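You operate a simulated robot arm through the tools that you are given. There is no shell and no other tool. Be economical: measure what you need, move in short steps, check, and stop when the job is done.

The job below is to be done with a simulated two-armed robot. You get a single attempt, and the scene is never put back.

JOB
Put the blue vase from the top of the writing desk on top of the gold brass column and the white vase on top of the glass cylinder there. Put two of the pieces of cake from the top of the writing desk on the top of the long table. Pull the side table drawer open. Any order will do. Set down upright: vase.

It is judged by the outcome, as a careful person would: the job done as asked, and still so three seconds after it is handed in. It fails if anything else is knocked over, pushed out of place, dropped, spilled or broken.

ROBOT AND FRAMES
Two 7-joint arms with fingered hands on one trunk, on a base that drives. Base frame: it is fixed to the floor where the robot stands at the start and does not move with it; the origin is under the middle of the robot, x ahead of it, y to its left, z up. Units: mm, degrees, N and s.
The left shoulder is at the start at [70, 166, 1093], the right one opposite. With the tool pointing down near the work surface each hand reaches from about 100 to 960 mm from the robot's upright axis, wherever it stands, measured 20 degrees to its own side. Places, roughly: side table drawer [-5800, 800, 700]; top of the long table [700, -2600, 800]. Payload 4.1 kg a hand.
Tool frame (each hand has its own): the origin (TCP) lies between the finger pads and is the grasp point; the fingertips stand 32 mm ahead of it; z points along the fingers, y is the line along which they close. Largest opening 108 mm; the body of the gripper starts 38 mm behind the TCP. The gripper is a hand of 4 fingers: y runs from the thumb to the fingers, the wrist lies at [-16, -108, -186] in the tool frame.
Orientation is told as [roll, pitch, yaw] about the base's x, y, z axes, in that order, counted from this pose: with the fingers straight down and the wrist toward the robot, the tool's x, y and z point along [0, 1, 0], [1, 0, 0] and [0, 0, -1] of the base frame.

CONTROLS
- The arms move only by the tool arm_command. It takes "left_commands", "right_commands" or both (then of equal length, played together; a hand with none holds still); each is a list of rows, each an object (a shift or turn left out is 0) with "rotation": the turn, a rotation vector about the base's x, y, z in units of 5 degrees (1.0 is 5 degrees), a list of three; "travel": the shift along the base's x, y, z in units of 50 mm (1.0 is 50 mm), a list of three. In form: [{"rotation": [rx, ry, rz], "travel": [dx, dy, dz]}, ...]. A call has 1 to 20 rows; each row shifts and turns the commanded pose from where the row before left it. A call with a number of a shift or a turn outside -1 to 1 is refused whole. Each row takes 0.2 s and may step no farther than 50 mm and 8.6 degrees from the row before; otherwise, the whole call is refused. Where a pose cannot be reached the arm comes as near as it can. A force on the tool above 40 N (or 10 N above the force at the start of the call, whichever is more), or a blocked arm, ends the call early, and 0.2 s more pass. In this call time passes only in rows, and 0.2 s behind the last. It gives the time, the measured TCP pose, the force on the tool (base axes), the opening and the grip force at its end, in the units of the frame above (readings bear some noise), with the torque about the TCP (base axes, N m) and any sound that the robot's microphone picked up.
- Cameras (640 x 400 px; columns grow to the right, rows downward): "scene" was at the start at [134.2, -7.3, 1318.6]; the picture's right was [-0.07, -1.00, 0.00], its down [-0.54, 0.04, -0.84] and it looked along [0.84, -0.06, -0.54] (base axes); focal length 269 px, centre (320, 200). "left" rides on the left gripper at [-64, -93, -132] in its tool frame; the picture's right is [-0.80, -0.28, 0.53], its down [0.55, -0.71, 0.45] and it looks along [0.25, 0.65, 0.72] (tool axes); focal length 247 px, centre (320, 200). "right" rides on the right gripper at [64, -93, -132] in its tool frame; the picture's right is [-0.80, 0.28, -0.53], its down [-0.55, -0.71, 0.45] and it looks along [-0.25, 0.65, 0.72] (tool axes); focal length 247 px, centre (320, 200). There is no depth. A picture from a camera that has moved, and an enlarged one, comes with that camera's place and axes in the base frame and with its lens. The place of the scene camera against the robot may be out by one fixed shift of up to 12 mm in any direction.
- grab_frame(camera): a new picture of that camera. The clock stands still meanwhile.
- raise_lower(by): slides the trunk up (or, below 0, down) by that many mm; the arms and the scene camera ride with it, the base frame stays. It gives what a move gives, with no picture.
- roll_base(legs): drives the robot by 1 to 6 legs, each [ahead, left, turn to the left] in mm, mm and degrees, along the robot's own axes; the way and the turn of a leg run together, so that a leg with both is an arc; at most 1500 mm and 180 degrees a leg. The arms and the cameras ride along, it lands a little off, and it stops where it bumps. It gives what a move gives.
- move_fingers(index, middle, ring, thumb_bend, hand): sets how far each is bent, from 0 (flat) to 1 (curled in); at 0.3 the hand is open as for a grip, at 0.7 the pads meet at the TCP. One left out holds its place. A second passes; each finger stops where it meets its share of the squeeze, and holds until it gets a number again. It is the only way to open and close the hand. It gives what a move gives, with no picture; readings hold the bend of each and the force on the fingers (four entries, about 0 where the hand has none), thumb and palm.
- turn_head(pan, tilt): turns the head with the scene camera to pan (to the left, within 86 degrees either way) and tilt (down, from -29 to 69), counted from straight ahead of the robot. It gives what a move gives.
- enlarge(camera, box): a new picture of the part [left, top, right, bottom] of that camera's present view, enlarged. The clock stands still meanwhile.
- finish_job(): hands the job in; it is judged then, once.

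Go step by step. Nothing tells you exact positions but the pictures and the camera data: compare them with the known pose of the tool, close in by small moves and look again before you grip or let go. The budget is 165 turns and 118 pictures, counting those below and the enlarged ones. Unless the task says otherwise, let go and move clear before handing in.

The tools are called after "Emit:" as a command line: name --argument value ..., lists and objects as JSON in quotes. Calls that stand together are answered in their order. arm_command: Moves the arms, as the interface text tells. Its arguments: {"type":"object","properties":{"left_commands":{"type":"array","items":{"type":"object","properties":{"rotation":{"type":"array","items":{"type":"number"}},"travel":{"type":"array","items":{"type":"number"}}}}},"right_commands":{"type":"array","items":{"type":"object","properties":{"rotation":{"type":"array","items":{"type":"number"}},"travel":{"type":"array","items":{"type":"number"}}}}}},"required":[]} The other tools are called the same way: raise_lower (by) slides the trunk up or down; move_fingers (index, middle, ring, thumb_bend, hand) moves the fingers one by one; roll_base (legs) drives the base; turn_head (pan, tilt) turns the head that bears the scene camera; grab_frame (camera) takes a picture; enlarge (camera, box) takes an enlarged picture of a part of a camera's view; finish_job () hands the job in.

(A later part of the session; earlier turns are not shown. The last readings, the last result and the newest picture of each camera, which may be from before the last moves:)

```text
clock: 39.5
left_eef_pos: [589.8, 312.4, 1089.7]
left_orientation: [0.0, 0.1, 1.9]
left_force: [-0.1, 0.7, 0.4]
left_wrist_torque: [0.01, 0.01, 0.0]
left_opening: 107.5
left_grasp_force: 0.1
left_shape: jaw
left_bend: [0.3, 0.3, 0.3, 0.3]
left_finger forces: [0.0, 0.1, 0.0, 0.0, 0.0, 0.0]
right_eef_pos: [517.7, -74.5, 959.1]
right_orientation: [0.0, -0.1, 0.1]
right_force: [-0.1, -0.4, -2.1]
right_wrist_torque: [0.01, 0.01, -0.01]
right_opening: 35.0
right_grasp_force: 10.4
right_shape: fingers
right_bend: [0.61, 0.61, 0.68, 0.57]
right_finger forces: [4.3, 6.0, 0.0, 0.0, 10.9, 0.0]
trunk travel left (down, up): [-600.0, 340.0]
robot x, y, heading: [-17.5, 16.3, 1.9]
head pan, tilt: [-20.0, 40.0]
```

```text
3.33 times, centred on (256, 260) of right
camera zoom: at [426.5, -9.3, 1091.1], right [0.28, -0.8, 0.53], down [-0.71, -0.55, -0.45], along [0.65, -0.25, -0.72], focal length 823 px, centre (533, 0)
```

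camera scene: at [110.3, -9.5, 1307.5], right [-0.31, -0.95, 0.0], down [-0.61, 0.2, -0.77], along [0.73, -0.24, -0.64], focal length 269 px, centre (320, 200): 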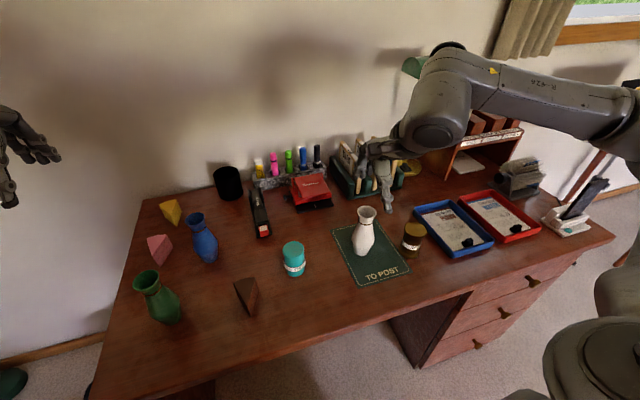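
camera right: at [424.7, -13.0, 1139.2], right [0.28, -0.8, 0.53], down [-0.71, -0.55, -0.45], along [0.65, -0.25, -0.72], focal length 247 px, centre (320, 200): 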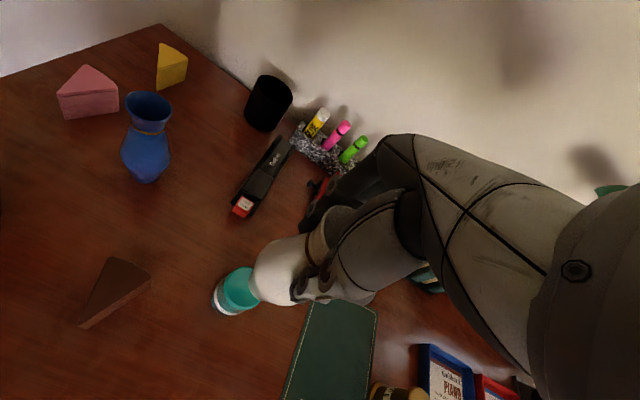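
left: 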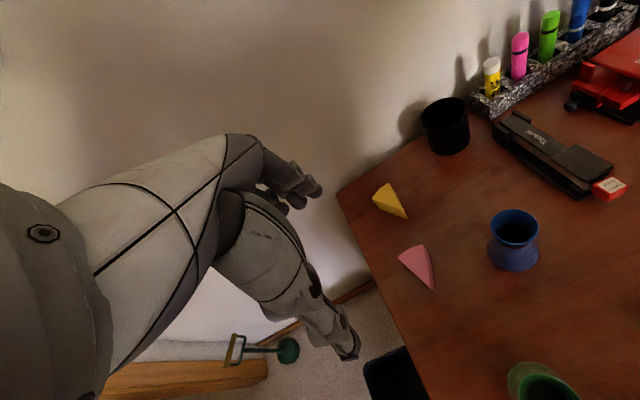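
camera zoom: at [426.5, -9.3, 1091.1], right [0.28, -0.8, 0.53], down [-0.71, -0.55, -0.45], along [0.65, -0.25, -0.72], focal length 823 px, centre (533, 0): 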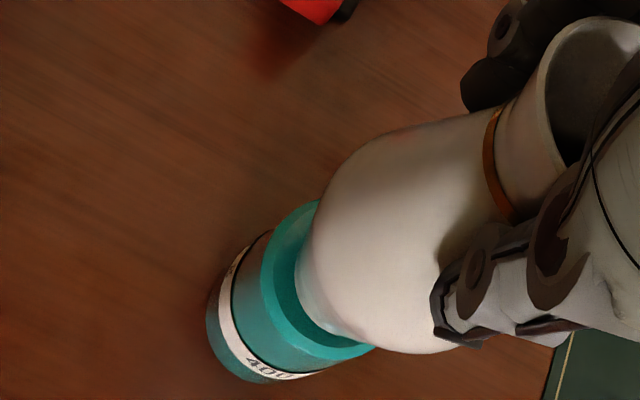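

Centred; ~8 mm to go. I lower to contact.

Emit:
arm_command --right_commands '[{"travel": [0, 0, -0.08]}, {"travel": [0, 0, -0.06]}]'

Emit:
enlarge --camera "scene" --box '[240, 190, 368, 270]'

```text
clock: 40.1
left_eef_pos: [588.6, 313.2, 1088.7]
left_orientation: [-0.1, 0.0, 1.8]
left_force: [0.1, -0.5, -0.1]
left_wrist_torque: [0.02, 0.0, -0.01]
left_opening: 107.7
left_grasp_force: 0.0
left_shape: jaw
left_bend: [0.3, 0.3, 0.3, 0.3]
left_finger forces: [0.0, 0.0, 0.1, 0.1, 0.1, 0.1]
right_eef_pos: [518.7, -73.6, 952.0]
right_orientation: [-0.1, 0.1, 0.0]
right_force: [-0.5, 0.2, -1.5]
right_wrist_torque: [0.01, 0.0, 0.01]
right_opening: 34.8
right_grasp_force: 10.5
right_shape: fingers
right_bend: [0.61, 0.61, 0.68, 0.57]
right_finger forces: [4.2, 5.9, 0.0, 0.0, 10.9, 0.1]
trunk travel left (down, up): [-600.0, 340.0]
robot x, y, heading: [-18.7, 16.9, 2.0]
head pan, tilt: [-20.0, 40.0]
```

```text
5.00 times, centred on (304, 230) of scene
camera zoom: at [110.2, -9.8, 1307.6], right [-0.31, -0.95, 0.0], down [-0.61, 0.2, -0.77], along [0.73, -0.24, -0.64], focal length 1343 px, centre (400, 50)
```

zoom: 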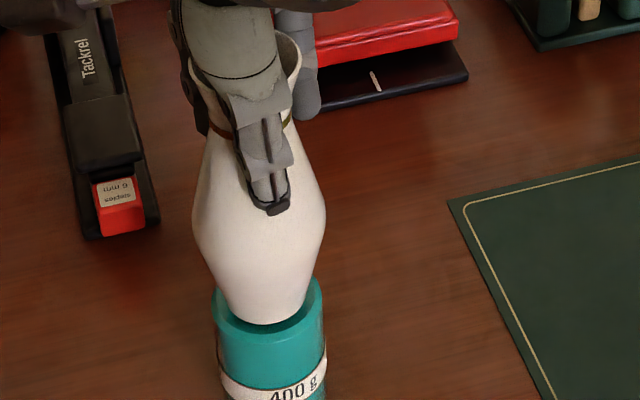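

Emit:
arm_command --right_commands '[{"travel": [0, 0, -0.04]}, {"travel": [0, 0, -0.04]}]'

Emit:
enlarge --camera "right" --box '[160, 200, 352, 320]'

```text
clock: 40.7
left_eef_pos: [588.3, 313.3, 1089.5]
left_orientation: [0.0, -0.1, 1.9]
left_force: [-0.1, -0.6, 0.9]
left_wrist_torque: [0.03, -0.02, -0.02]
left_opening: 107.6
left_grasp_force: 0.1
left_shape: jaw
left_bend: [0.3, 0.3, 0.3, 0.3]
left_finger forces: [0.0, 0.1, 0.0, 0.0, 0.0, 0.0]
right_eef_pos: [519.4, -73.0, 949.1]
right_orientation: [0.0, 0.0, 0.0]
right_force: [-0.3, -0.4, -2.6]
right_wrist_torque: [-0.03, 0.04, 0.0]
right_opening: 34.6
right_grasp_force: 10.8
right_shape: fingers
right_bend: [0.61, 0.61, 0.68, 0.57]
right_finger forces: [4.2, 6.0, 0.0, 0.0, 10.8, 0.0]
trunk travel left (down, up): [-600.0, 340.0]
robot x, y, heading: [-16.1, 15.7, 2.1]
head pan, tilt: [-20.0, 40.0]
```

```text
3.33 times, centred on (256, 260) of right
camera zoom: at [426.8, -8.7, 1080.4], right [0.28, -0.8, 0.53], down [-0.71, -0.55, -0.45], along [0.65, -0.25, -0.72], focal length 823 px, centre (533, 0)
```

zoom: 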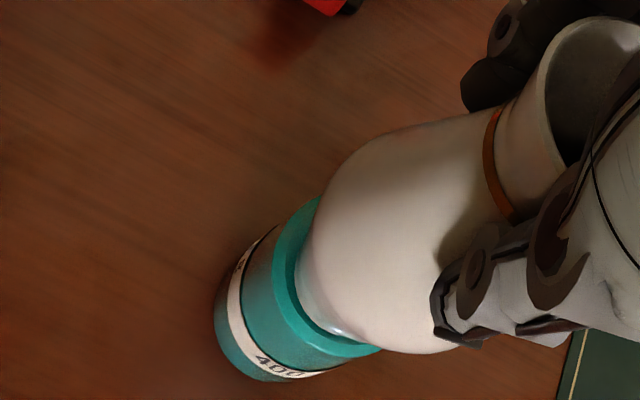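

Emit:
arm_command --right_commands '[{"travel": [0, 0, -0.04]}, {"travel": [0, 0, -0.04]}]'

Emit:
enlarge --camera "scene" --box '[240, 190, 368, 270]'

```text
clock: 41.3
left_eef_pos: [588.8, 312.6, 1088.6]
left_orientation: [-0.1, 0.0, 1.9]
left_force: [0.1, 0.0, 0.2]
left_wrist_torque: [-0.02, 0.02, 0.0]
left_opening: 107.7
left_grasp_force: 0.0
left_shape: jaw
left_bend: [0.3, 0.3, 0.3, 0.3]
left_finger forces: [0.1, 0.0, 0.0, 0.0, 0.0, 0.0]
right_eef_pos: [519.1, -73.5, 945.2]
right_orientation: [0.0, 0.0, 0.0]
right_force: [0.3, 0.0, -0.2]
right_wrist_torque: [-0.02, 0.0, -0.01]
right_opening: 34.8
right_grasp_force: 10.9
right_shape: fingers
right_bend: [0.61, 0.61, 0.68, 0.57]
right_finger forces: [4.5, 6.0, 0.0, 0.1, 11.1, 0.1]
trunk travel left (down, up): [-600.0, 340.0]
robot x, y, heading: [-16.2, 15.3, 2.1]
head pan, tilt: [-20.0, 40.0]
```

```text
5.00 times, centred on (304, 230) of scene
camera zoom: at [110.1, -9.8, 1307.6], right [-0.31, -0.95, 0.0], down [-0.61, 0.2, -0.77], along [0.73, -0.24, -0.64], focal length 1343 px, centre (400, 50)
```

zoom: 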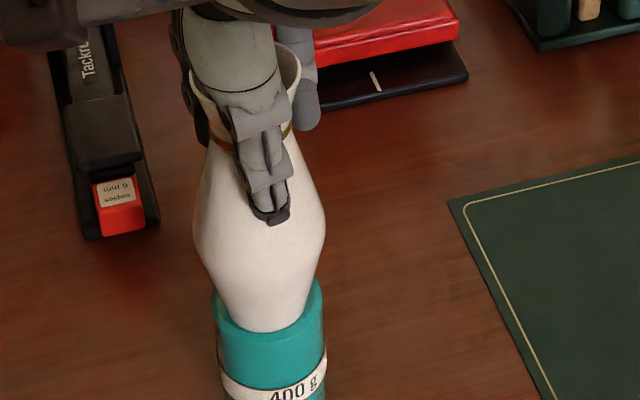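

Contact made (weight is off the hand). I press 1 mm more and open gradually.

Emit:
arm_command --right_commands '[{"travel": [0, 0, -0.03]}]'

Emit:
move_fingers --hand "right" --index 0.55 --middle 0.55 --ring 0.55 --thumb_bend 0.52

Emit:
enlarge --camera "scene" --box '[240, 190, 368, 270]'

```text
clock: 41.7
left_eef_pos: [588.4, 312.8, 1089.4]
left_orientation: [0.1, 0.0, 1.9]
left_force: [-0.4, 0.7, -0.4]
left_wrist_torque: [0.0, -0.01, -0.02]
left_opening: 107.6
left_grasp_force: 0.1
left_shape: jaw
left_bend: [0.3, 0.3, 0.3, 0.3]
left_finger forces: [0.0, 0.1, 0.0, 0.0, 0.0, 0.0]
right_eef_pos: [519.3, -73.1, 943.7]
right_orientation: [0.0, -0.1, -0.1]
right_force: [0.3, 0.0, 4.3]
right_wrist_torque: [-0.02, 0.05, 0.0]
right_opening: 34.7
right_grasp_force: 12.4
right_shape: fingers
right_bend: [0.61, 0.61, 0.68, 0.58]
right_finger forces: [5.0, 6.8, 0.0, 0.0, 12.2, 0.0]
trunk travel left (down, up): [-600.0, 340.0]
robot x, y, heading: [-13.8, 19.5, 1.9]
head pan, tilt: [-20.0, 40.0]
```

```text
clock: 42.7
left_eef_pos: [587.8, 312.9, 1089.1]
left_orientation: [-0.1, -0.1, 1.9]
left_force: [1.0, 0.1, 0.7]
left_wrist_torque: [0.0, 0.01, -0.02]
left_opening: 107.8
left_grasp_force: 0.0
left_shape: jaw
left_bend: [0.3, 0.3, 0.3, 0.3]
left_finger forces: [0.0, 0.0, 0.0, 0.1, 0.0, 0.0]
right_eef_pos: [519.1, -74.4, 943.7]
right_orientation: [0.0, 0.0, 0.0]
right_force: [-0.6, -1.0, 0.5]
right_wrist_torque: [-0.04, 0.02, 0.01]
right_opening: 45.7
right_grasp_force: 0.1
right_shape: fingers
right_bend: [0.55, 0.55, 0.55, 0.52]
right_finger forces: [0.0, 0.0, 0.1, 0.0, 0.0, 0.0]
trunk travel left (down, up): [-600.0, 340.0]
robot x, y, heading: [-15.2, 17.2, 1.9]
head pan, tilt: [-20.0, 40.0]
```

```text
5.00 times, centred on (304, 230) of scene
camera zoom: at [110.0, -9.8, 1307.6], right [-0.31, -0.95, 0.0], down [-0.61, 0.2, -0.77], along [0.73, -0.24, -0.64], focal length 1343 px, centre (400, 50)
```

zoom: 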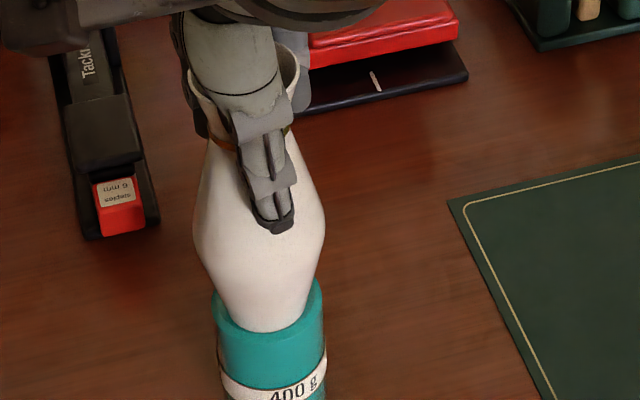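

Vase stands stable. Opening fully, then going straight up.

Emit:
move_fingers --hand "right" --index 0.3 --middle 0.3 --ring 0.3 --thumb_bend 0.3

Emit:
arm_command --right_commands '[{"travel": [0, 0, 0.4]}, {"travel": [0, 0, 0.8]}, {"travel": [0, 0, 1]}, {"travel": [0, 0, 0.8]}]'

Emit:
turn_head --pan -5 --tilt 40

Emit:
grab_frame --camera "scene"

```text
clock: 43.7
left_eef_pos: [588.6, 312.4, 1088.7]
left_orientation: [0.0, 0.0, 1.9]
left_force: [0.0, 1.0, 0.2]
left_wrist_torque: [0.01, -0.03, 0.02]
left_opening: 107.4
left_grasp_force: 0.1
left_shape: jaw
left_bend: [0.3, 0.3, 0.3, 0.3]
left_finger forces: [0.0, 0.1, 0.0, 0.1, 0.1, 0.1]
right_eef_pos: [518.1, -73.5, 943.9]
right_orientation: [0.0, 0.0, 0.0]
right_force: [0.1, 0.8, 0.6]
right_wrist_torque: [0.01, -0.02, 0.0]
right_opening: 108.3
right_grasp_force: 0.0
right_shape: fingers
right_bend: [0.3, 0.3, 0.3, 0.3]
right_finger forces: [0.1, 0.0, 0.1, 0.1, 0.0, 0.0]
trunk travel left (down, up): [-600.0, 340.0]
robot x, y, heading: [-19.6, 17.1, 2.0]
head pan, tilt: [-20.0, 40.0]
```

```text
clock: 44.7
left_eef_pos: [588.1, 314.0, 1088.6]
left_orientation: [0.0, 0.0, 2.0]
left_force: [-0.2, -0.5, -0.7]
left_wrist_torque: [-0.04, -0.01, -0.02]
left_opening: 107.7
left_grasp_force: 0.1
left_shape: jaw
left_bend: [0.3, 0.3, 0.3, 0.3]
left_finger forces: [0.0, 0.0, 0.1, 0.0, 0.1, 0.0]
right_eef_pos: [519.7, -72.2, 1094.5]
right_orientation: [0.0, 0.0, 0.0]
right_force: [-0.1, 0.1, 0.3]
right_wrist_torque: [0.0, 0.01, 0.01]
right_opening: 108.3
right_grasp_force: 0.1
right_shape: fingers
right_bend: [0.3, 0.3, 0.3, 0.3]
right_finger forces: [0.1, 0.0, 0.0, 0.1, 0.1, 0.0]
trunk travel left (down, up): [-600.0, 340.0]
robot x, y, heading: [-15.4, 17.1, 1.8]
head pan, tilt: [-20.0, 40.0]
```

```text
clock: 45.4
left_eef_pos: [588.7, 312.6, 1088.5]
left_orientation: [0.0, -0.1, 1.9]
left_force: [-1.2, 0.4, 0.4]
left_wrist_torque: [0.02, 0.0, -0.02]
left_opening: 107.4
left_grasp_force: 0.0
left_shape: jaw
left_bend: [0.3, 0.3, 0.3, 0.3]
left_finger forces: [0.0, 0.0, 0.0, 0.0, 0.0, 0.1]
right_eef_pos: [521.1, -73.1, 1092.6]
right_orientation: [0.0, 0.0, -0.1]
right_force: [0.4, 0.7, -0.5]
right_wrist_torque: [0.05, -0.01, -0.01]
right_opening: 108.2
right_grasp_force: 0.1
right_shape: fingers
right_bend: [0.3, 0.3, 0.3, 0.3]
right_finger forces: [0.1, 0.0, 0.0, 0.1, 0.0, 0.1]
trunk travel left (down, up): [-600.0, 340.0]
robot x, y, heading: [-16.8, 19.6, 2.1]
head pan, tilt: [-5.0, 40.0]
```

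```text
80 pictures are left
camera scene: at [114.3, 11.8, 1307.6], right [-0.06, -1.0, 0.0], down [-0.64, 0.04, -0.77], along [0.76, -0.04, -0.64], focal length 269 px, centre (320, 200)
```

scene: 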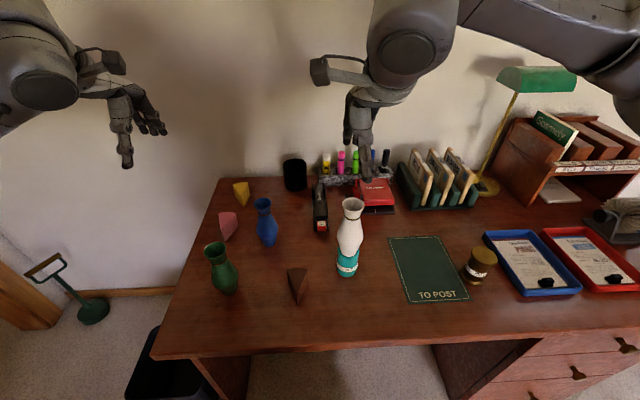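

White vase is upright on the teal cylinder. Next the blue vase (~[624,118], rim ~885): move the right hand above it and the left hand out of the way.

Emit:
arm_command --left_commands '[{"travel": [0, 0.6, 0.2]}, {"travel": [0, 0.6, 0.2]}, {"travel": [0, 0.6, 0.2]}, {"travel": [0, 0, 0]}, {"travel": [0, 0, 0]}, {"travel": [0, 0, 0]}]' --right_commands '[{"travel": [0.35, 0.64, 0]}, {"travel": [0.35, 0.64, 0]}, {"travel": [0.35, 0.64, 0]}, {"travel": [0.35, 0.64, 0]}, {"travel": [0.35, 0.64, -0.6]}, {"travel": [0.35, 0.64, -0.9]}]'

Emit:
turn_head --pan 10 --tilt 40

Emit:
enlarge --camera "scene" --box '[200, 80, 440, 230]'

Emit:
grab_frame --camera "right"

```text
refused: row 6 steps farther than a row can; nothing moved
```

```text
clock: 46.2
left_eef_pos: [588.3, 313.0, 1089.7]
left_orientation: [0.1, 0.1, 1.9]
left_force: [-0.9, -0.7, 0.6]
left_wrist_torque: [-0.03, 0.0, 0.0]
left_opening: 107.7
left_grasp_force: 0.1
left_shape: jaw
left_bend: [0.3, 0.3, 0.3, 0.3]
left_finger forces: [0.1, 0.1, 0.0, 0.1, 0.0, 0.0]
right_eef_pos: [520.8, -72.1, 1092.3]
right_orientation: [0.0, 0.0, 0.0]
right_force: [-0.4, -0.3, 0.4]
right_wrist_torque: [0.01, -0.01, 0.0]
right_opening: 108.4
right_grasp_force: 0.0
right_shape: fingers
right_bend: [0.3, 0.3, 0.3, 0.3]
right_finger forces: [0.0, 0.1, 0.1, 0.0, 0.0, 0.0]
trunk travel left (down, up): [-600.0, 340.0]
robot x, y, heading: [-14.2, 17.1, 1.9]
head pan, tilt: [10.0, 40.0]
```

```text
2.67 times, centred on (320, 155) of scene
camera zoom: at [112.5, 34.0, 1307.6], right [0.2, -0.98, 0.0], down [-0.63, -0.13, -0.77], along [0.75, 0.16, -0.64], focal length 716 px, centre (320, 320)
```

zoom: 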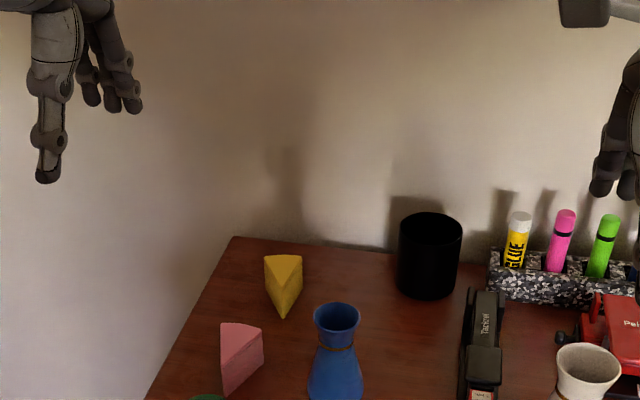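

```text
78 pictures are left
camera right: at [428.3, -7.6, 1225.3], right [0.28, -0.8, 0.53], down [-0.71, -0.55, -0.45], along [0.65, -0.25, -0.72], focal length 247 px, centre (320, 200)
```

right: 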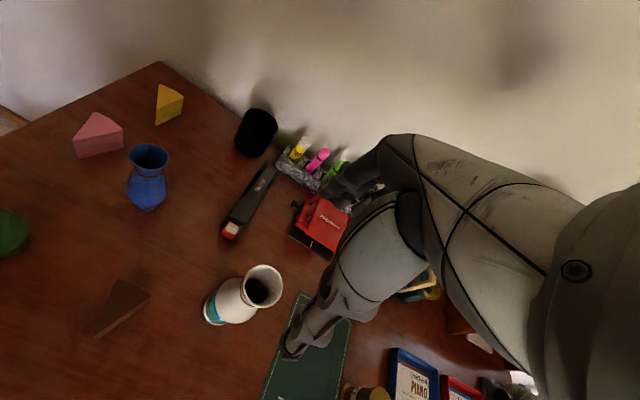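

Blue vase axis ≈ [625,127]. Moving there (smaller last step).

Emit:
arm_command --left_commands '[{"travel": [0, 0.6, 0.2]}, {"travel": [0, 0.6, 0.2]}, {"travel": [0, 0.6, 0.2]}, {"travel": [0, 0, 0]}, {"travel": [0, 0, 0]}, {"travel": [0, 0, 0]}]' --right_commands '[{"travel": [0.35, 0.67, 0]}, {"travel": [0.35, 0.67, 0]}, {"travel": [0.35, 0.67, 0]}, {"travel": [0.35, 0.67, -0.4]}, {"travel": [0.35, 0.67, -0.6]}, {"travel": [0.35, 0.65, -0.6]}]'

Emit:
turn_head --pan 10 --tilt 40

Emit:
enlarge --camera "scene" --box '[220, 100, 412, 220]'

Emit:
grab_frame --camera "right"

```text
clock: 47.6
left_eef_pos: [587.6, 404.3, 1118.1]
left_orientation: [-0.1, 0.1, 1.8]
left_force: [-0.7, -0.4, -0.6]
left_wrist_torque: [-0.03, -0.02, -0.02]
left_opening: 107.2
left_grasp_force: 0.1
left_shape: jaw
left_bend: [0.3, 0.3, 0.3, 0.3]
left_finger forces: [0.0, 0.0, 0.0, 0.0, 0.0, 0.0]
right_eef_pos: [624.7, 129.3, 1013.3]
right_orientation: [-0.1, 0.1, 0.0]
right_force: [0.4, -0.3, -0.7]
right_wrist_torque: [0.0, 0.01, 0.03]
right_opening: 108.0
right_grasp_force: 0.0
right_shape: fingers
right_bend: [0.3, 0.3, 0.3, 0.3]
right_finger forces: [0.0, 0.0, 0.0, 0.1, 0.0, 0.0]
trunk travel left (down, up): [-600.0, 340.0]
robot x, y, heading: [-17.3, 13.8, 2.1]
head pan, tilt: [10.0, 40.0]
```

```text
clock: 48.2
left_eef_pos: [586.1, 402.1, 1118.7]
left_orientation: [0.0, -0.1, 1.9]
left_force: [0.2, -0.5, -0.3]
left_wrist_torque: [-0.01, 0.01, -0.01]
left_opening: 107.6
left_grasp_force: 0.0
left_shape: jaw
left_bend: [0.3, 0.3, 0.3, 0.3]
left_finger forces: [0.0, 0.0, 0.0, 0.0, 0.0, 0.0]
right_eef_pos: [623.2, 126.2, 1014.4]
right_orientation: [0.0, 0.0, 0.0]
right_force: [-0.4, 0.6, 0.9]
right_wrist_torque: [0.0, 0.04, -0.02]
right_opening: 108.3
right_grasp_force: 0.0
right_shape: fingers
right_bend: [0.3, 0.3, 0.3, 0.3]
right_finger forces: [0.1, 0.0, 0.0, 0.0, 0.0, 0.0]
trunk travel left (down, up): [-600.0, 340.0]
robot x, y, heading: [-15.8, 16.1, 2.1]
head pan, tilt: [10.0, 40.0]
```

```text
3.33 times, centred on (316, 160) of scene
camera zoom: at [112.6, 34.2, 1307.5], right [0.21, -0.98, 0.0], down [-0.63, -0.13, -0.77], along [0.75, 0.16, -0.64], focal length 895 px, centre (333, 333)
```

zoom: 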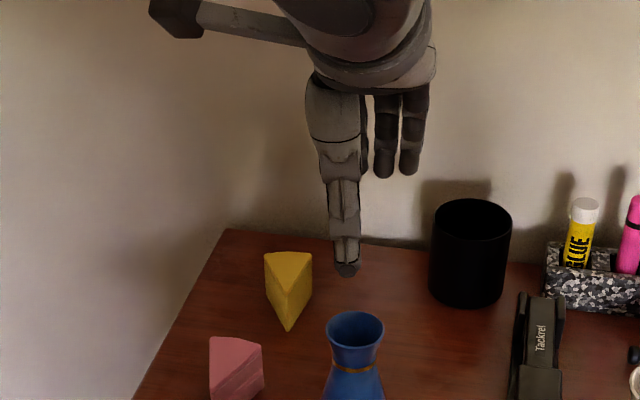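

```text
76 pictures are left
camera right: at [531.4, 191.7, 1146.3], right [0.28, -0.8, 0.53], down [-0.71, -0.55, -0.45], along [0.65, -0.25, -0.72], focal length 247 px, centre (320, 200)
```

right: 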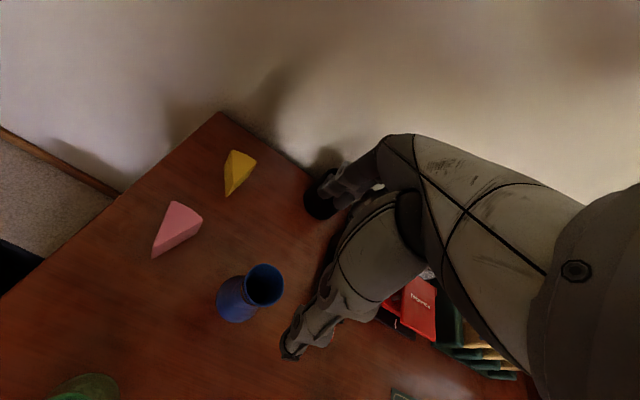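

Aligned within a few mm. Descend to the neck, check once.

Emit:
arm_command --right_commands '[{"travel": [-0.04, -0.03, -0.8]}, {"travel": [0, 0, -0.8]}, {"travel": [0, 0, -0.8]}, {"travel": [0, 0, -0.64]}]'

Emit:
enlarge --camera "scene" --box '[240, 140, 400, 240]'

Emit:
enlarge --camera "right" --box '[200, 150, 400, 275]'

```text
clock: 49.2
left_eef_pos: [587.2, 402.5, 1118.7]
left_orientation: [0.0, 0.0, 1.9]
left_force: [-0.6, 0.0, -0.2]
left_wrist_torque: [-0.02, 0.0, -0.03]
left_opening: 107.7
left_grasp_force: 0.1
left_shape: jaw
left_bend: [0.3, 0.3, 0.3, 0.3]
left_finger forces: [0.1, 0.1, 0.1, 0.0, 0.1, 0.0]
right_eef_pos: [620.6, 126.2, 862.4]
right_orientation: [0.0, 0.0, 0.0]
right_force: [1.0, 0.4, -0.5]
right_wrist_torque: [-0.02, -0.03, -0.05]
right_opening: 108.0
right_grasp_force: 0.0
right_shape: fingers
right_bend: [0.3, 0.3, 0.3, 0.3]
right_finger forces: [0.0, 0.1, 0.0, 0.0, 0.0, 0.0]
trunk travel left (down, up): [-600.0, 340.0]
robot x, y, heading: [-12.6, 15.3, 1.6]
head pan, tilt: [10.0, 40.0]
```

```text
4.00 times, centred on (320, 190) of scene
camera zoom: at [113.1, 34.2, 1307.6], right [0.21, -0.98, 0.0], down [-0.63, -0.13, -0.77], along [0.75, 0.16, -0.64], focal length 1074 px, centre (320, 240)
```

zoom: 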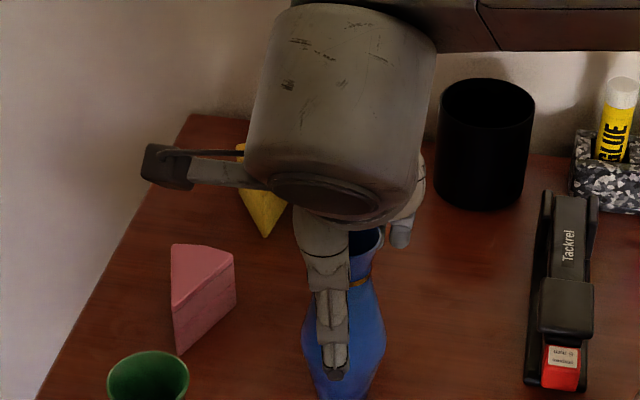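

```text
3.20 times, centred on (300, 212) of right
camera zoom: at [528.6, 190.2, 993.6], right [0.28, -0.8, 0.53], down [-0.71, -0.55, -0.45], along [0.65, -0.25, -0.72], focal length 790 px, centre (384, 160)
```

zoom: 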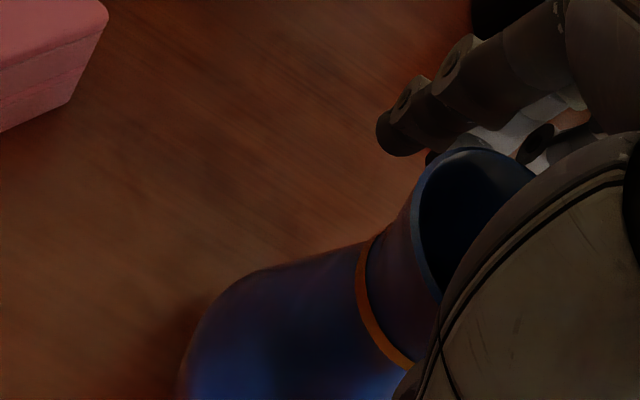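

Aligned within ~3 mm; small shift and close.

Emit:
arm_command --right_commands '[{"travel": [0, -0.06, 0]}]'

Emit:
move_fingers --hand "right" --index 0.5 --middle 0.5 --ring 0.5 --thumb_bend 0.5

Emit:
move_fingers --hand "right" --index 0.68 --middle 0.68 --ring 0.68 --thumb_bend 0.68

Emit:
enlarge --camera "scene" --box '[240, 140, 400, 240]'

```text
clock: 49.6
left_eef_pos: [585.2, 402.3, 1119.5]
left_orientation: [-0.1, 0.0, 1.9]
left_force: [-0.2, -0.2, -0.1]
left_wrist_torque: [-0.01, 0.0, 0.0]
left_opening: 107.6
left_grasp_force: 0.1
left_shape: jaw
left_bend: [0.3, 0.3, 0.3, 0.3]
left_finger forces: [0.1, 0.0, 0.0, 0.0, 0.1, 0.0]
right_eef_pos: [620.4, 122.2, 861.1]
right_orientation: [0.1, 0.0, 0.0]
right_force: [0.2, 0.0, -0.3]
right_wrist_torque: [0.0, 0.02, -0.02]
right_opening: 108.1
right_grasp_force: 0.0
right_shape: fingers
right_bend: [0.3, 0.3, 0.3, 0.3]
right_finger forces: [0.0, 0.1, 0.0, 0.0, 0.1, 0.0]
trunk travel left (down, up): [-600.0, 340.0]
robot x, y, heading: [-16.4, 16.7, 2.0]
head pan, tilt: [10.0, 40.0]
```

```text
clock: 50.6
left_eef_pos: [586.1, 401.4, 1119.2]
left_orientation: [0.1, 0.0, 1.8]
left_force: [-0.7, -0.1, 0.7]
left_wrist_torque: [0.03, -0.06, -0.03]
left_opening: 107.6
left_grasp_force: 0.0
left_shape: jaw
left_bend: [0.3, 0.3, 0.3, 0.3]
left_finger forces: [0.1, 0.0, 0.0, 0.0, 0.0, 0.0]
right_eef_pos: [620.4, 122.4, 862.9]
right_orientation: [0.0, 0.0, 0.1]
right_force: [0.7, -0.2, -0.7]
right_wrist_torque: [-0.02, 0.0, 0.0]
right_opening: 56.3
right_grasp_force: 0.1
right_shape: fingers
right_bend: [0.5, 0.5, 0.5, 0.5]
right_finger forces: [0.0, 0.1, 0.0, 0.1, 0.1, 0.0]
trunk travel left (down, up): [-600.0, 340.0]
robot x, y, heading: [-14.6, 16.6, 1.7]
head pan, tilt: [10.0, 40.0]
```

```text
clock: 51.6
left_eef_pos: [586.0, 401.9, 1118.6]
left_orientation: [0.1, -0.1, 1.9]
left_force: [0.2, -0.4, -0.1]
left_wrist_torque: [-0.04, -0.02, 0.02]
left_opening: 107.9
left_grasp_force: 0.2
left_shape: jaw
left_bend: [0.3, 0.3, 0.3, 0.3]
left_finger forces: [0.0, 0.0, 0.0, 0.1, 0.1, 0.0]
right_eef_pos: [619.0, 121.2, 861.8]
right_orientation: [0.0, 0.0, 0.0]
right_force: [1.4, -0.5, 3.1]
right_wrist_torque: [0.0, -0.06, 0.01]
right_opening: 40.7
right_grasp_force: 12.6
right_shape: fingers
right_bend: [0.58, 0.61, 0.68, 0.56]
right_finger forces: [6.2, 7.2, 0.1, 0.0, 12.4, 0.0]
trunk travel left (down, up): [-600.0, 340.0]
robot x, y, heading: [-14.6, 17.6, 1.9]
head pan, tilt: [10.0, 40.0]
```

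```text
4.00 times, centred on (320, 190) of scene
camera zoom: at [112.4, 34.2, 1307.6], right [0.21, -0.98, 0.0], down [-0.63, -0.13, -0.77], along [0.75, 0.16, -0.64], focal length 1074 px, centre (320, 240)
```

zoom: 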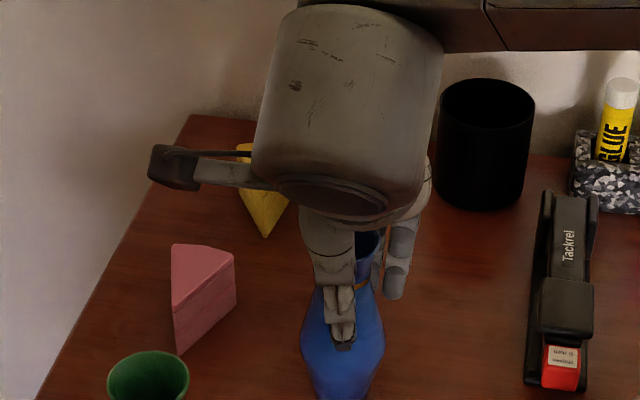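

Gripped. Lift and check hold.

Emit:
arm_command --right_commands '[{"travel": [0, 0, 0.3]}, {"travel": [0, 0, 0.8]}, {"travel": [0, 0, 1]}, {"travel": [0, 0, 1]}, {"travel": [0, 0, 0.9]}]'

Emit:
grab_frame --camera "scene"

```text
clock: 52.8
left_eef_pos: [586.2, 403.3, 1120.2]
left_orientation: [0.0, 0.0, 1.8]
left_force: [-0.6, 0.2, -0.1]
left_wrist_torque: [0.0, 0.0, 0.03]
left_opening: 107.5
left_grasp_force: 0.1
left_shape: jaw
left_bend: [0.3, 0.3, 0.3, 0.3]
left_finger forces: [0.1, 0.0, 0.0, 0.1, 0.0, 0.0]
right_eef_pos: [619.9, 121.5, 1062.7]
right_orientation: [0.0, -0.1, 0.1]
right_force: [0.7, 0.0, -2.2]
right_wrist_torque: [0.0, -0.01, -0.03]
right_opening: 40.6
right_grasp_force: 12.0
right_shape: fingers
right_bend: [0.59, 0.62, 0.68, 0.56]
right_finger forces: [5.4, 6.0, 0.1, 0.1, 12.1, 0.0]
trunk travel left (down, up): [-600.0, 340.0]
robot x, y, heading: [-14.8, 13.3, 2.1]
head pan, tilt: [10.0, 40.0]
```

```text
72 pictures are left
camera scene: at [111.6, 34.2, 1307.6], right [0.21, -0.98, 0.0], down [-0.63, -0.13, -0.77], along [0.75, 0.16, -0.64], focal length 269 px, centre (320, 200)
```

scene: 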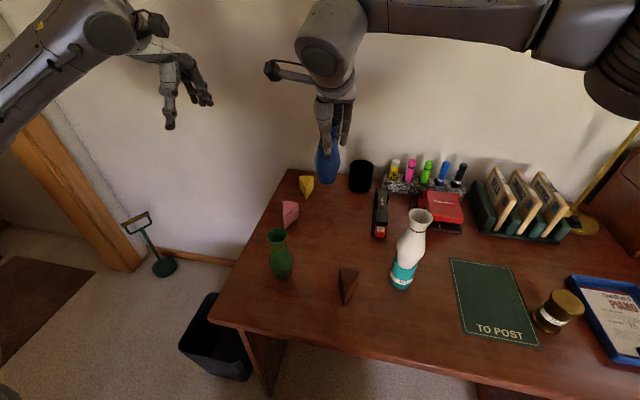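

Blue vase is held. I raise it and carry it round behind the white vase to above the brass column (~[476,-366]).

Emit:
arm_command --right_commands '[{"travel": [0, 0, 0.9]}, {"travel": [0, -0.94, 0]}, {"travel": [0, -0.94, 0]}, {"travel": [0, -0.94, 0]}, {"travel": [0, -0.94, 0]}, {"travel": [0, -0.94, 0]}, {"travel": [0, -0.94, 0]}, {"travel": [0, -0.94, 0]}, {"travel": [0, -0.94, 0]}, {"travel": [-0.72, -0.55, 0]}, {"travel": [-0.72, -0.55, 0]}, {"travel": [-0.72, -0.55, 0]}, {"travel": [-0.72, -0.55, 0]}]'

Emit:
turn_head --pan -30 --tilt 40

Emit:
grab_frame --camera "scene"

Emit:
grab_frame --camera "right"

```text
clock: 55.6
left_eef_pos: [583.8, 402.3, 1121.5]
left_orientation: [0.0, -0.2, 2.0]
left_force: [-0.6, 0.5, 0.1]
left_wrist_torque: [0.01, -0.01, 0.02]
left_opening: 107.5
left_grasp_force: 0.1
left_shape: jaw
left_bend: [0.3, 0.3, 0.3, 0.3]
left_finger forces: [0.0, 0.0, 0.0, 0.1, 0.1, 0.0]
right_eef_pos: [476.8, -364.5, 1106.6]
right_orientation: [-0.1, -0.3, 0.1]
right_force: [0.2, -0.5, -1.5]
right_wrist_torque: [-0.01, -0.05, 0.02]
right_opening: 40.1
right_grasp_force: 11.8
right_shape: fingers
right_bend: [0.59, 0.62, 0.68, 0.56]
right_finger forces: [6.0, 5.8, 0.1, 0.1, 11.8, 0.0]
trunk travel left (down, up): [-600.0, 340.0]
robot x, y, heading: [-16.8, 16.5, 1.9]
head pan, tilt: [10.0, 40.0]
```

```text
clock: 56.7
left_eef_pos: [585.8, 401.9, 1118.9]
left_orientation: [0.0, 0.1, 1.9]
left_force: [0.0, -0.1, -0.5]
left_wrist_torque: [0.0, -0.01, -0.01]
left_opening: 107.6
left_grasp_force: 0.1
left_shape: jaw
left_bend: [0.3, 0.3, 0.3, 0.3]
left_finger forces: [0.0, 0.1, 0.1, 0.0, 0.0, 0.0]
right_eef_pos: [478.9, -363.1, 1104.9]
right_orientation: [0.1, 0.0, 0.0]
right_force: [-0.5, -0.4, -2.0]
right_wrist_torque: [-0.01, 0.0, 0.01]
right_opening: 40.0
right_grasp_force: 11.7
right_shape: fingers
right_bend: [0.59, 0.62, 0.68, 0.56]
right_finger forces: [5.9, 5.8, 0.1, 0.0, 11.7, 0.0]
trunk travel left (down, up): [-600.0, 340.0]
robot x, y, heading: [-17.5, 15.6, 1.9]
head pan, tilt: [-30.0, 40.0]
```

```text
71 pictures are left
camera scene: at [104.3, -23.5, 1307.6], right [-0.47, -0.88, 0.0], down [-0.57, 0.3, -0.77], along [0.68, -0.36, -0.64], focal length 269 px, centre (320, 200)
```

scene: 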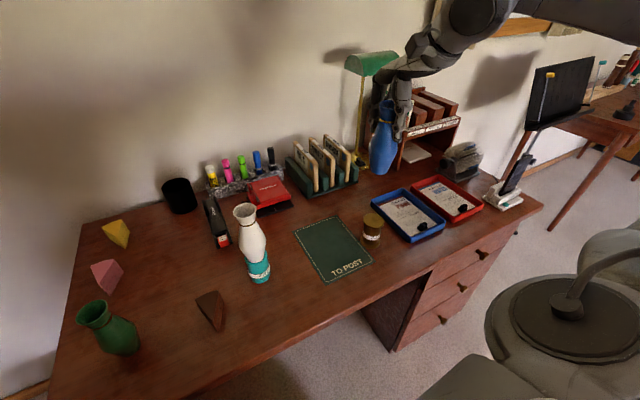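

```text
70 pictures are left
camera right: at [387.5, -299.2, 1238.1], right [0.28, -0.8, 0.53], down [-0.71, -0.55, -0.45], along [0.65, -0.25, -0.72], focal length 247 px, centre (320, 200)
```

right: 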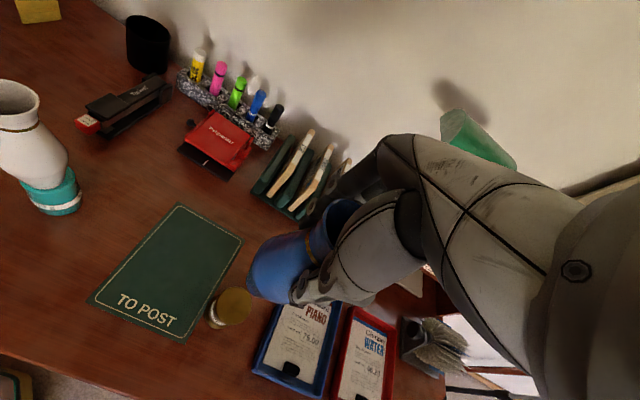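

Brass top ≈ [480,-370]. Descend to ~25 mm above it and re-check.

Emit:
arm_command --right_commands '[{"travel": [0.02, -0.12, -0.8]}, {"travel": [0, 0, -0.8]}, {"travel": [0, 0, -0.6]}, {"travel": [0, 0, -0.46]}]'

Emit:
enlarge --camera "scene" --box '[310, 170, 438, 250]'

Emit:
enlarge --camera "right" --box '[160, 200, 352, 320]'

```text
clock: 57.7
left_eef_pos: [586.8, 401.6, 1119.4]
left_orientation: [0.0, -0.1, 1.9]
left_force: [-0.8, 0.5, 0.0]
left_wrist_torque: [0.0, 0.02, 0.03]
left_opening: 107.5
left_grasp_force: 0.0
left_shape: jaw
left_bend: [0.3, 0.3, 0.3, 0.3]
left_finger forces: [0.0, 0.0, 0.0, 0.1, 0.0, 0.0]
right_eef_pos: [479.0, -369.6, 972.6]
right_orientation: [0.1, 0.0, 0.0]
right_force: [0.0, 0.1, -2.2]
right_wrist_torque: [0.02, -0.06, 0.0]
right_opening: 39.8
right_grasp_force: 11.7
right_shape: fingers
right_bend: [0.59, 0.62, 0.68, 0.56]
right_finger forces: [5.9, 5.7, 0.0, 0.0, 11.5, 0.0]
trunk travel left (down, up): [-600.0, 340.0]
robot x, y, heading: [-12.7, 16.8, 1.9]
head pan, tilt: [-30.0, 40.0]
```

```text
5.00 times, centred on (374, 210) of scene
camera zoom: at [104.6, -24.0, 1307.6], right [-0.47, -0.88, 0.0], down [-0.57, 0.3, -0.77], along [0.68, -0.36, -0.64], focal length 1343 px, centre (50, 150)
```

zoom: 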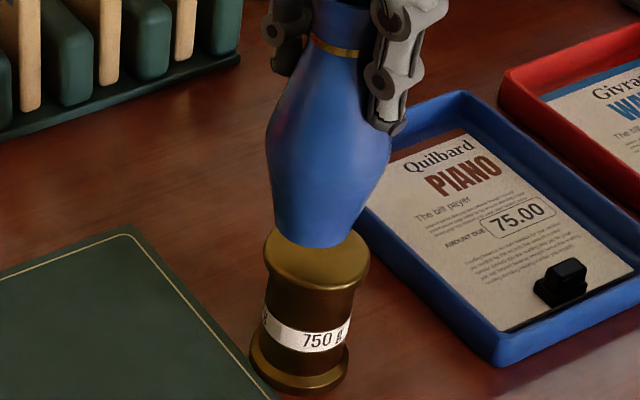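

```text
3.33 times, centred on (256, 260) of right
camera zoom: at [387.8, -303.9, 1105.5], right [0.28, -0.8, 0.53], down [-0.71, -0.55, -0.45], along [0.65, -0.25, -0.72], focal length 823 px, centre (533, 0)
```

zoom: 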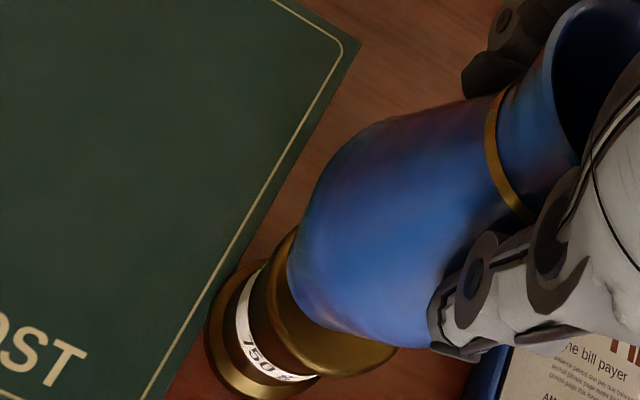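

Move 3 mm to the right and lower.

Emit:
arm_command --right_commands '[{"travel": [0, -0.06, -0.16]}, {"travel": [0, 0, -0.16]}]'

Emit:
enlarge --camera "scene" --box '[310, 170, 438, 250]'

Emit:
enlarge --camera "right" --box '[160, 200, 352, 320]'

```text
clock: 58.3
left_eef_pos: [585.6, 402.3, 1119.0]
left_orientation: [-0.1, 0.0, 1.9]
left_force: [0.3, -0.4, 0.0]
left_wrist_torque: [-0.02, -0.01, 0.01]
left_opening: 107.3
left_grasp_force: 0.1
left_shape: jaw
left_bend: [0.3, 0.3, 0.3, 0.3]
left_finger forces: [0.0, 0.1, 0.0, 0.0, 0.0, 0.0]
right_eef_pos: [478.1, -372.3, 956.1]
right_orientation: [-0.1, -0.1, 0.0]
right_force: [-0.5, 0.5, -2.0]
right_wrist_torque: [0.0, 0.01, -0.01]
right_opening: 40.0
right_grasp_force: 11.7
right_shape: fingers
right_bend: [0.59, 0.62, 0.68, 0.56]
right_finger forces: [5.9, 5.8, 0.0, 0.0, 11.6, 0.0]
trunk travel left (down, up): [-600.0, 340.0]
robot x, y, heading: [-18.7, 13.0, 1.7]
head pan, tilt: [-30.0, 40.0]
```

```text
5.00 times, centred on (374, 210) of scene
camera zoom: at [104.5, -23.7, 1307.5], right [-0.47, -0.88, 0.0], down [-0.57, 0.3, -0.77], along [0.68, -0.36, -0.64], focal length 1343 px, centre (50, 150)
```

zoom: 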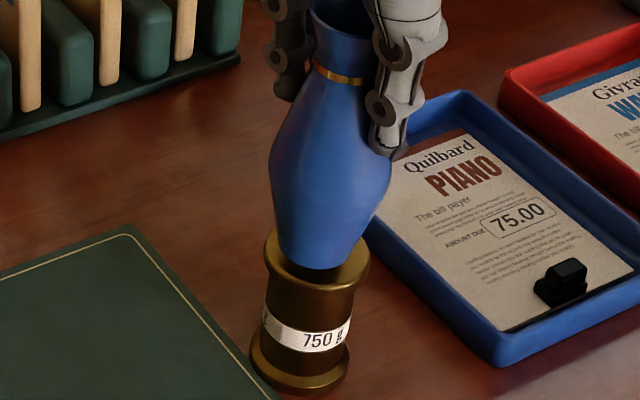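

```text
3.33 times, centred on (256, 260) of right
camera zoom: at [388.0, -307.8, 1089.0], right [0.28, -0.8, 0.53], down [-0.71, -0.55, -0.45], along [0.65, -0.25, -0.72], focal length 823 px, centre (533, 0)
```

zoom: 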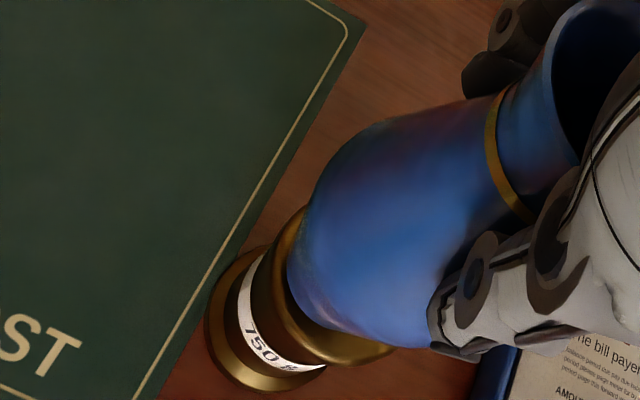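

Emit:
arm_command --right_commands '[{"travel": [0, 0.02, -0.06]}, {"travel": [0, 0, -0.04]}]'

Emit:
arm_command --right_commands '[{"travel": [0, 0, -0.04]}]'

Emit:
enlarge --camera "scene" --box '[310, 170, 438, 250]'

```text
clock: 58.9
left_eef_pos: [586.3, 401.7, 1119.0]
left_orientation: [-0.1, -0.1, 1.9]
left_force: [0.5, -1.7, -0.4]
left_wrist_torque: [0.02, -0.01, 0.03]
left_opening: 107.6
left_grasp_force: 0.1
left_shape: jaw
left_bend: [0.3, 0.3, 0.3, 0.3]
left_finger forces: [0.0, 0.0, 0.1, 0.1, 0.1, 0.0]
right_eef_pos: [478.5, -371.1, 952.3]
right_orientation: [0.1, 0.0, -0.1]
right_force: [-0.5, -0.1, -2.0]
right_wrist_torque: [0.01, 0.01, -0.02]
right_opening: 40.0
right_grasp_force: 11.4
right_shape: fingers
right_bend: [0.59, 0.62, 0.68, 0.56]
right_finger forces: [5.8, 5.6, 0.0, 0.0, 11.5, 0.1]
trunk travel left (down, up): [-600.0, 340.0]
robot x, y, heading: [-19.7, 17.9, 1.8]
head pan, tilt: [-30.0, 40.0]
```

```text
clock: 59.3
left_eef_pos: [586.8, 401.8, 1119.2]
left_orientation: [0.1, -0.1, 1.9]
left_force: [-1.0, 0.1, 0.1]
left_wrist_torque: [-0.01, 0.0, 0.02]
left_opening: 107.5
left_grasp_force: 0.0
left_shape: jaw
left_bend: [0.3, 0.3, 0.3, 0.3]
left_finger forces: [0.0, 0.0, 0.0, 0.1, 0.1, 0.0]
right_eef_pos: [478.6, -372.3, 949.8]
right_orientation: [0.0, -0.1, 0.0]
right_force: [-0.2, 0.4, -1.9]
right_wrist_torque: [-0.01, 0.01, 0.03]
right_opening: 39.9
right_grasp_force: 11.3
right_shape: fingers
right_bend: [0.59, 0.62, 0.68, 0.56]
right_finger forces: [5.9, 5.6, 0.1, 0.0, 11.5, 0.1]
trunk travel left (down, up): [-600.0, 340.0]
robot x, y, heading: [-15.8, 17.2, 1.9]
head pan, tilt: [-30.0, 40.0]
```

```text
5.00 times, centred on (374, 210) of scene
camera zoom: at [104.4, -23.7, 1307.5], right [-0.47, -0.88, 0.0], down [-0.57, 0.3, -0.77], along [0.68, -0.36, -0.64], focal length 1343 px, centre (50, 150)
```

zoom: 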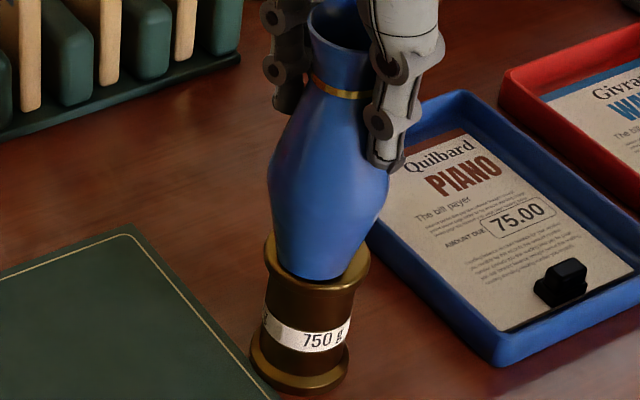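

Emit:
arm_command --right_commands '[{"travel": [0, 0, -0.04]}]'

Emit:
arm_command --right_commands '[{"travel": [0, 0, -0.04]}]'

```text
clock: 59.7
left_eef_pos: [587.4, 401.7, 1119.4]
left_orientation: [-0.1, 0.0, 1.9]
left_force: [0.2, 0.8, -0.9]
left_wrist_torque: [-0.01, 0.0, -0.03]
left_opening: 107.6
left_grasp_force: 0.1
left_shape: jaw
left_bend: [0.3, 0.3, 0.3, 0.3]
left_finger forces: [0.0, 0.0, 0.0, 0.0, 0.0, 0.0]
right_eef_pos: [478.8, -372.4, 948.1]
right_orientation: [0.0, 0.0, 0.0]
right_force: [0.4, 0.5, -0.8]
right_wrist_torque: [-0.02, -0.01, -0.04]
right_opening: 39.9
right_grasp_force: 11.9
right_shape: fingers
right_bend: [0.59, 0.62, 0.68, 0.56]
right_finger forces: [5.8, 5.6, 0.0, 0.1, 11.5, 0.0]
trunk travel left (down, up): [-600.0, 340.0]
robot x, y, heading: [-15.8, 16.6, 2.0]
head pan, tilt: [-30.0, 40.0]
```

```text
clock: 60.1
left_eef_pos: [587.9, 402.9, 1118.9]
left_orientation: [0.0, 0.0, 1.9]
left_force: [-0.6, 0.4, -0.3]
left_wrist_torque: [-0.03, 0.0, 0.02]
left_opening: 107.5
left_grasp_force: 0.0
left_shape: jaw
left_bend: [0.3, 0.3, 0.3, 0.3]
left_finger forces: [0.0, 0.0, 0.1, 0.0, 0.0, 0.0]
right_eef_pos: [479.8, -372.6, 946.3]
right_orientation: [0.0, 0.0, 0.0]
right_force: [-0.3, -0.7, -0.7]
right_wrist_torque: [-0.03, -0.04, -0.01]
right_opening: 39.8
right_grasp_force: 11.7
right_shape: fingers
right_bend: [0.59, 0.62, 0.68, 0.56]
right_finger forces: [5.8, 5.9, 0.0, 0.1, 11.8, 0.0]
trunk travel left (down, up): [-600.0, 340.0]
robot x, y, heading: [-15.9, 17.2, 2.0]
head pan, tilt: [-30.0, 40.0]
```

Emit:
arm_command --right_commands '[{"travel": [0, 0, -0.03]}]'

Emit:
enlarge --camera "scene" --box '[310, 170, 438, 250]'

```text
clock: 60.5
left_eef_pos: [585.7, 403.5, 1119.8]
left_orientation: [0.1, -0.1, 1.9]
left_force: [-0.2, -0.2, 0.5]
left_wrist_torque: [-0.05, 0.0, -0.02]
left_opening: 107.6
left_grasp_force: 0.0
left_shape: jaw
left_bend: [0.3, 0.3, 0.3, 0.3]
left_finger forces: [0.0, 0.1, 0.0, 0.0, 0.0, 0.0]
right_eef_pos: [479.2, -370.6, 945.4]
right_orientation: [0.0, 0.0, 0.0]
right_force: [0.2, 0.3, 7.6]
right_wrist_torque: [-0.03, 0.07, -0.02]
right_opening: 40.1
right_grasp_force: 13.2
right_shape: fingers
right_bend: [0.59, 0.62, 0.68, 0.56]
right_finger forces: [6.8, 7.4, 0.0, 0.0, 13.4, 0.0]
trunk travel left (down, up): [-600.0, 340.0]
robot x, y, heading: [-16.7, 14.2, 1.6]
head pan, tilt: [-30.0, 40.0]
```

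```text
5.00 times, centred on (374, 210) of scene
camera zoom: at [103.5, -22.7, 1307.9], right [-0.47, -0.88, 0.0], down [-0.57, 0.3, -0.77], along [0.68, -0.36, -0.64], focal length 1343 px, centre (50, 150)
```

zoom: 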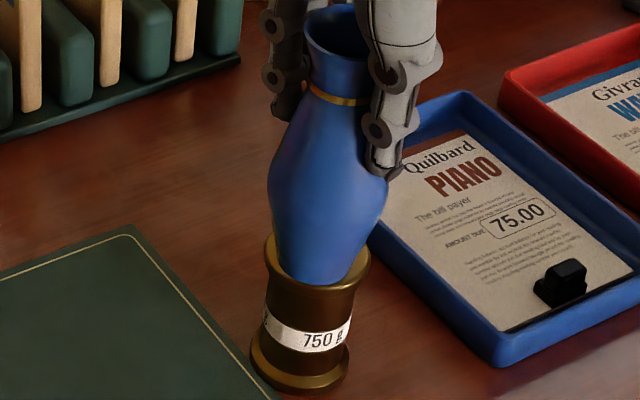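

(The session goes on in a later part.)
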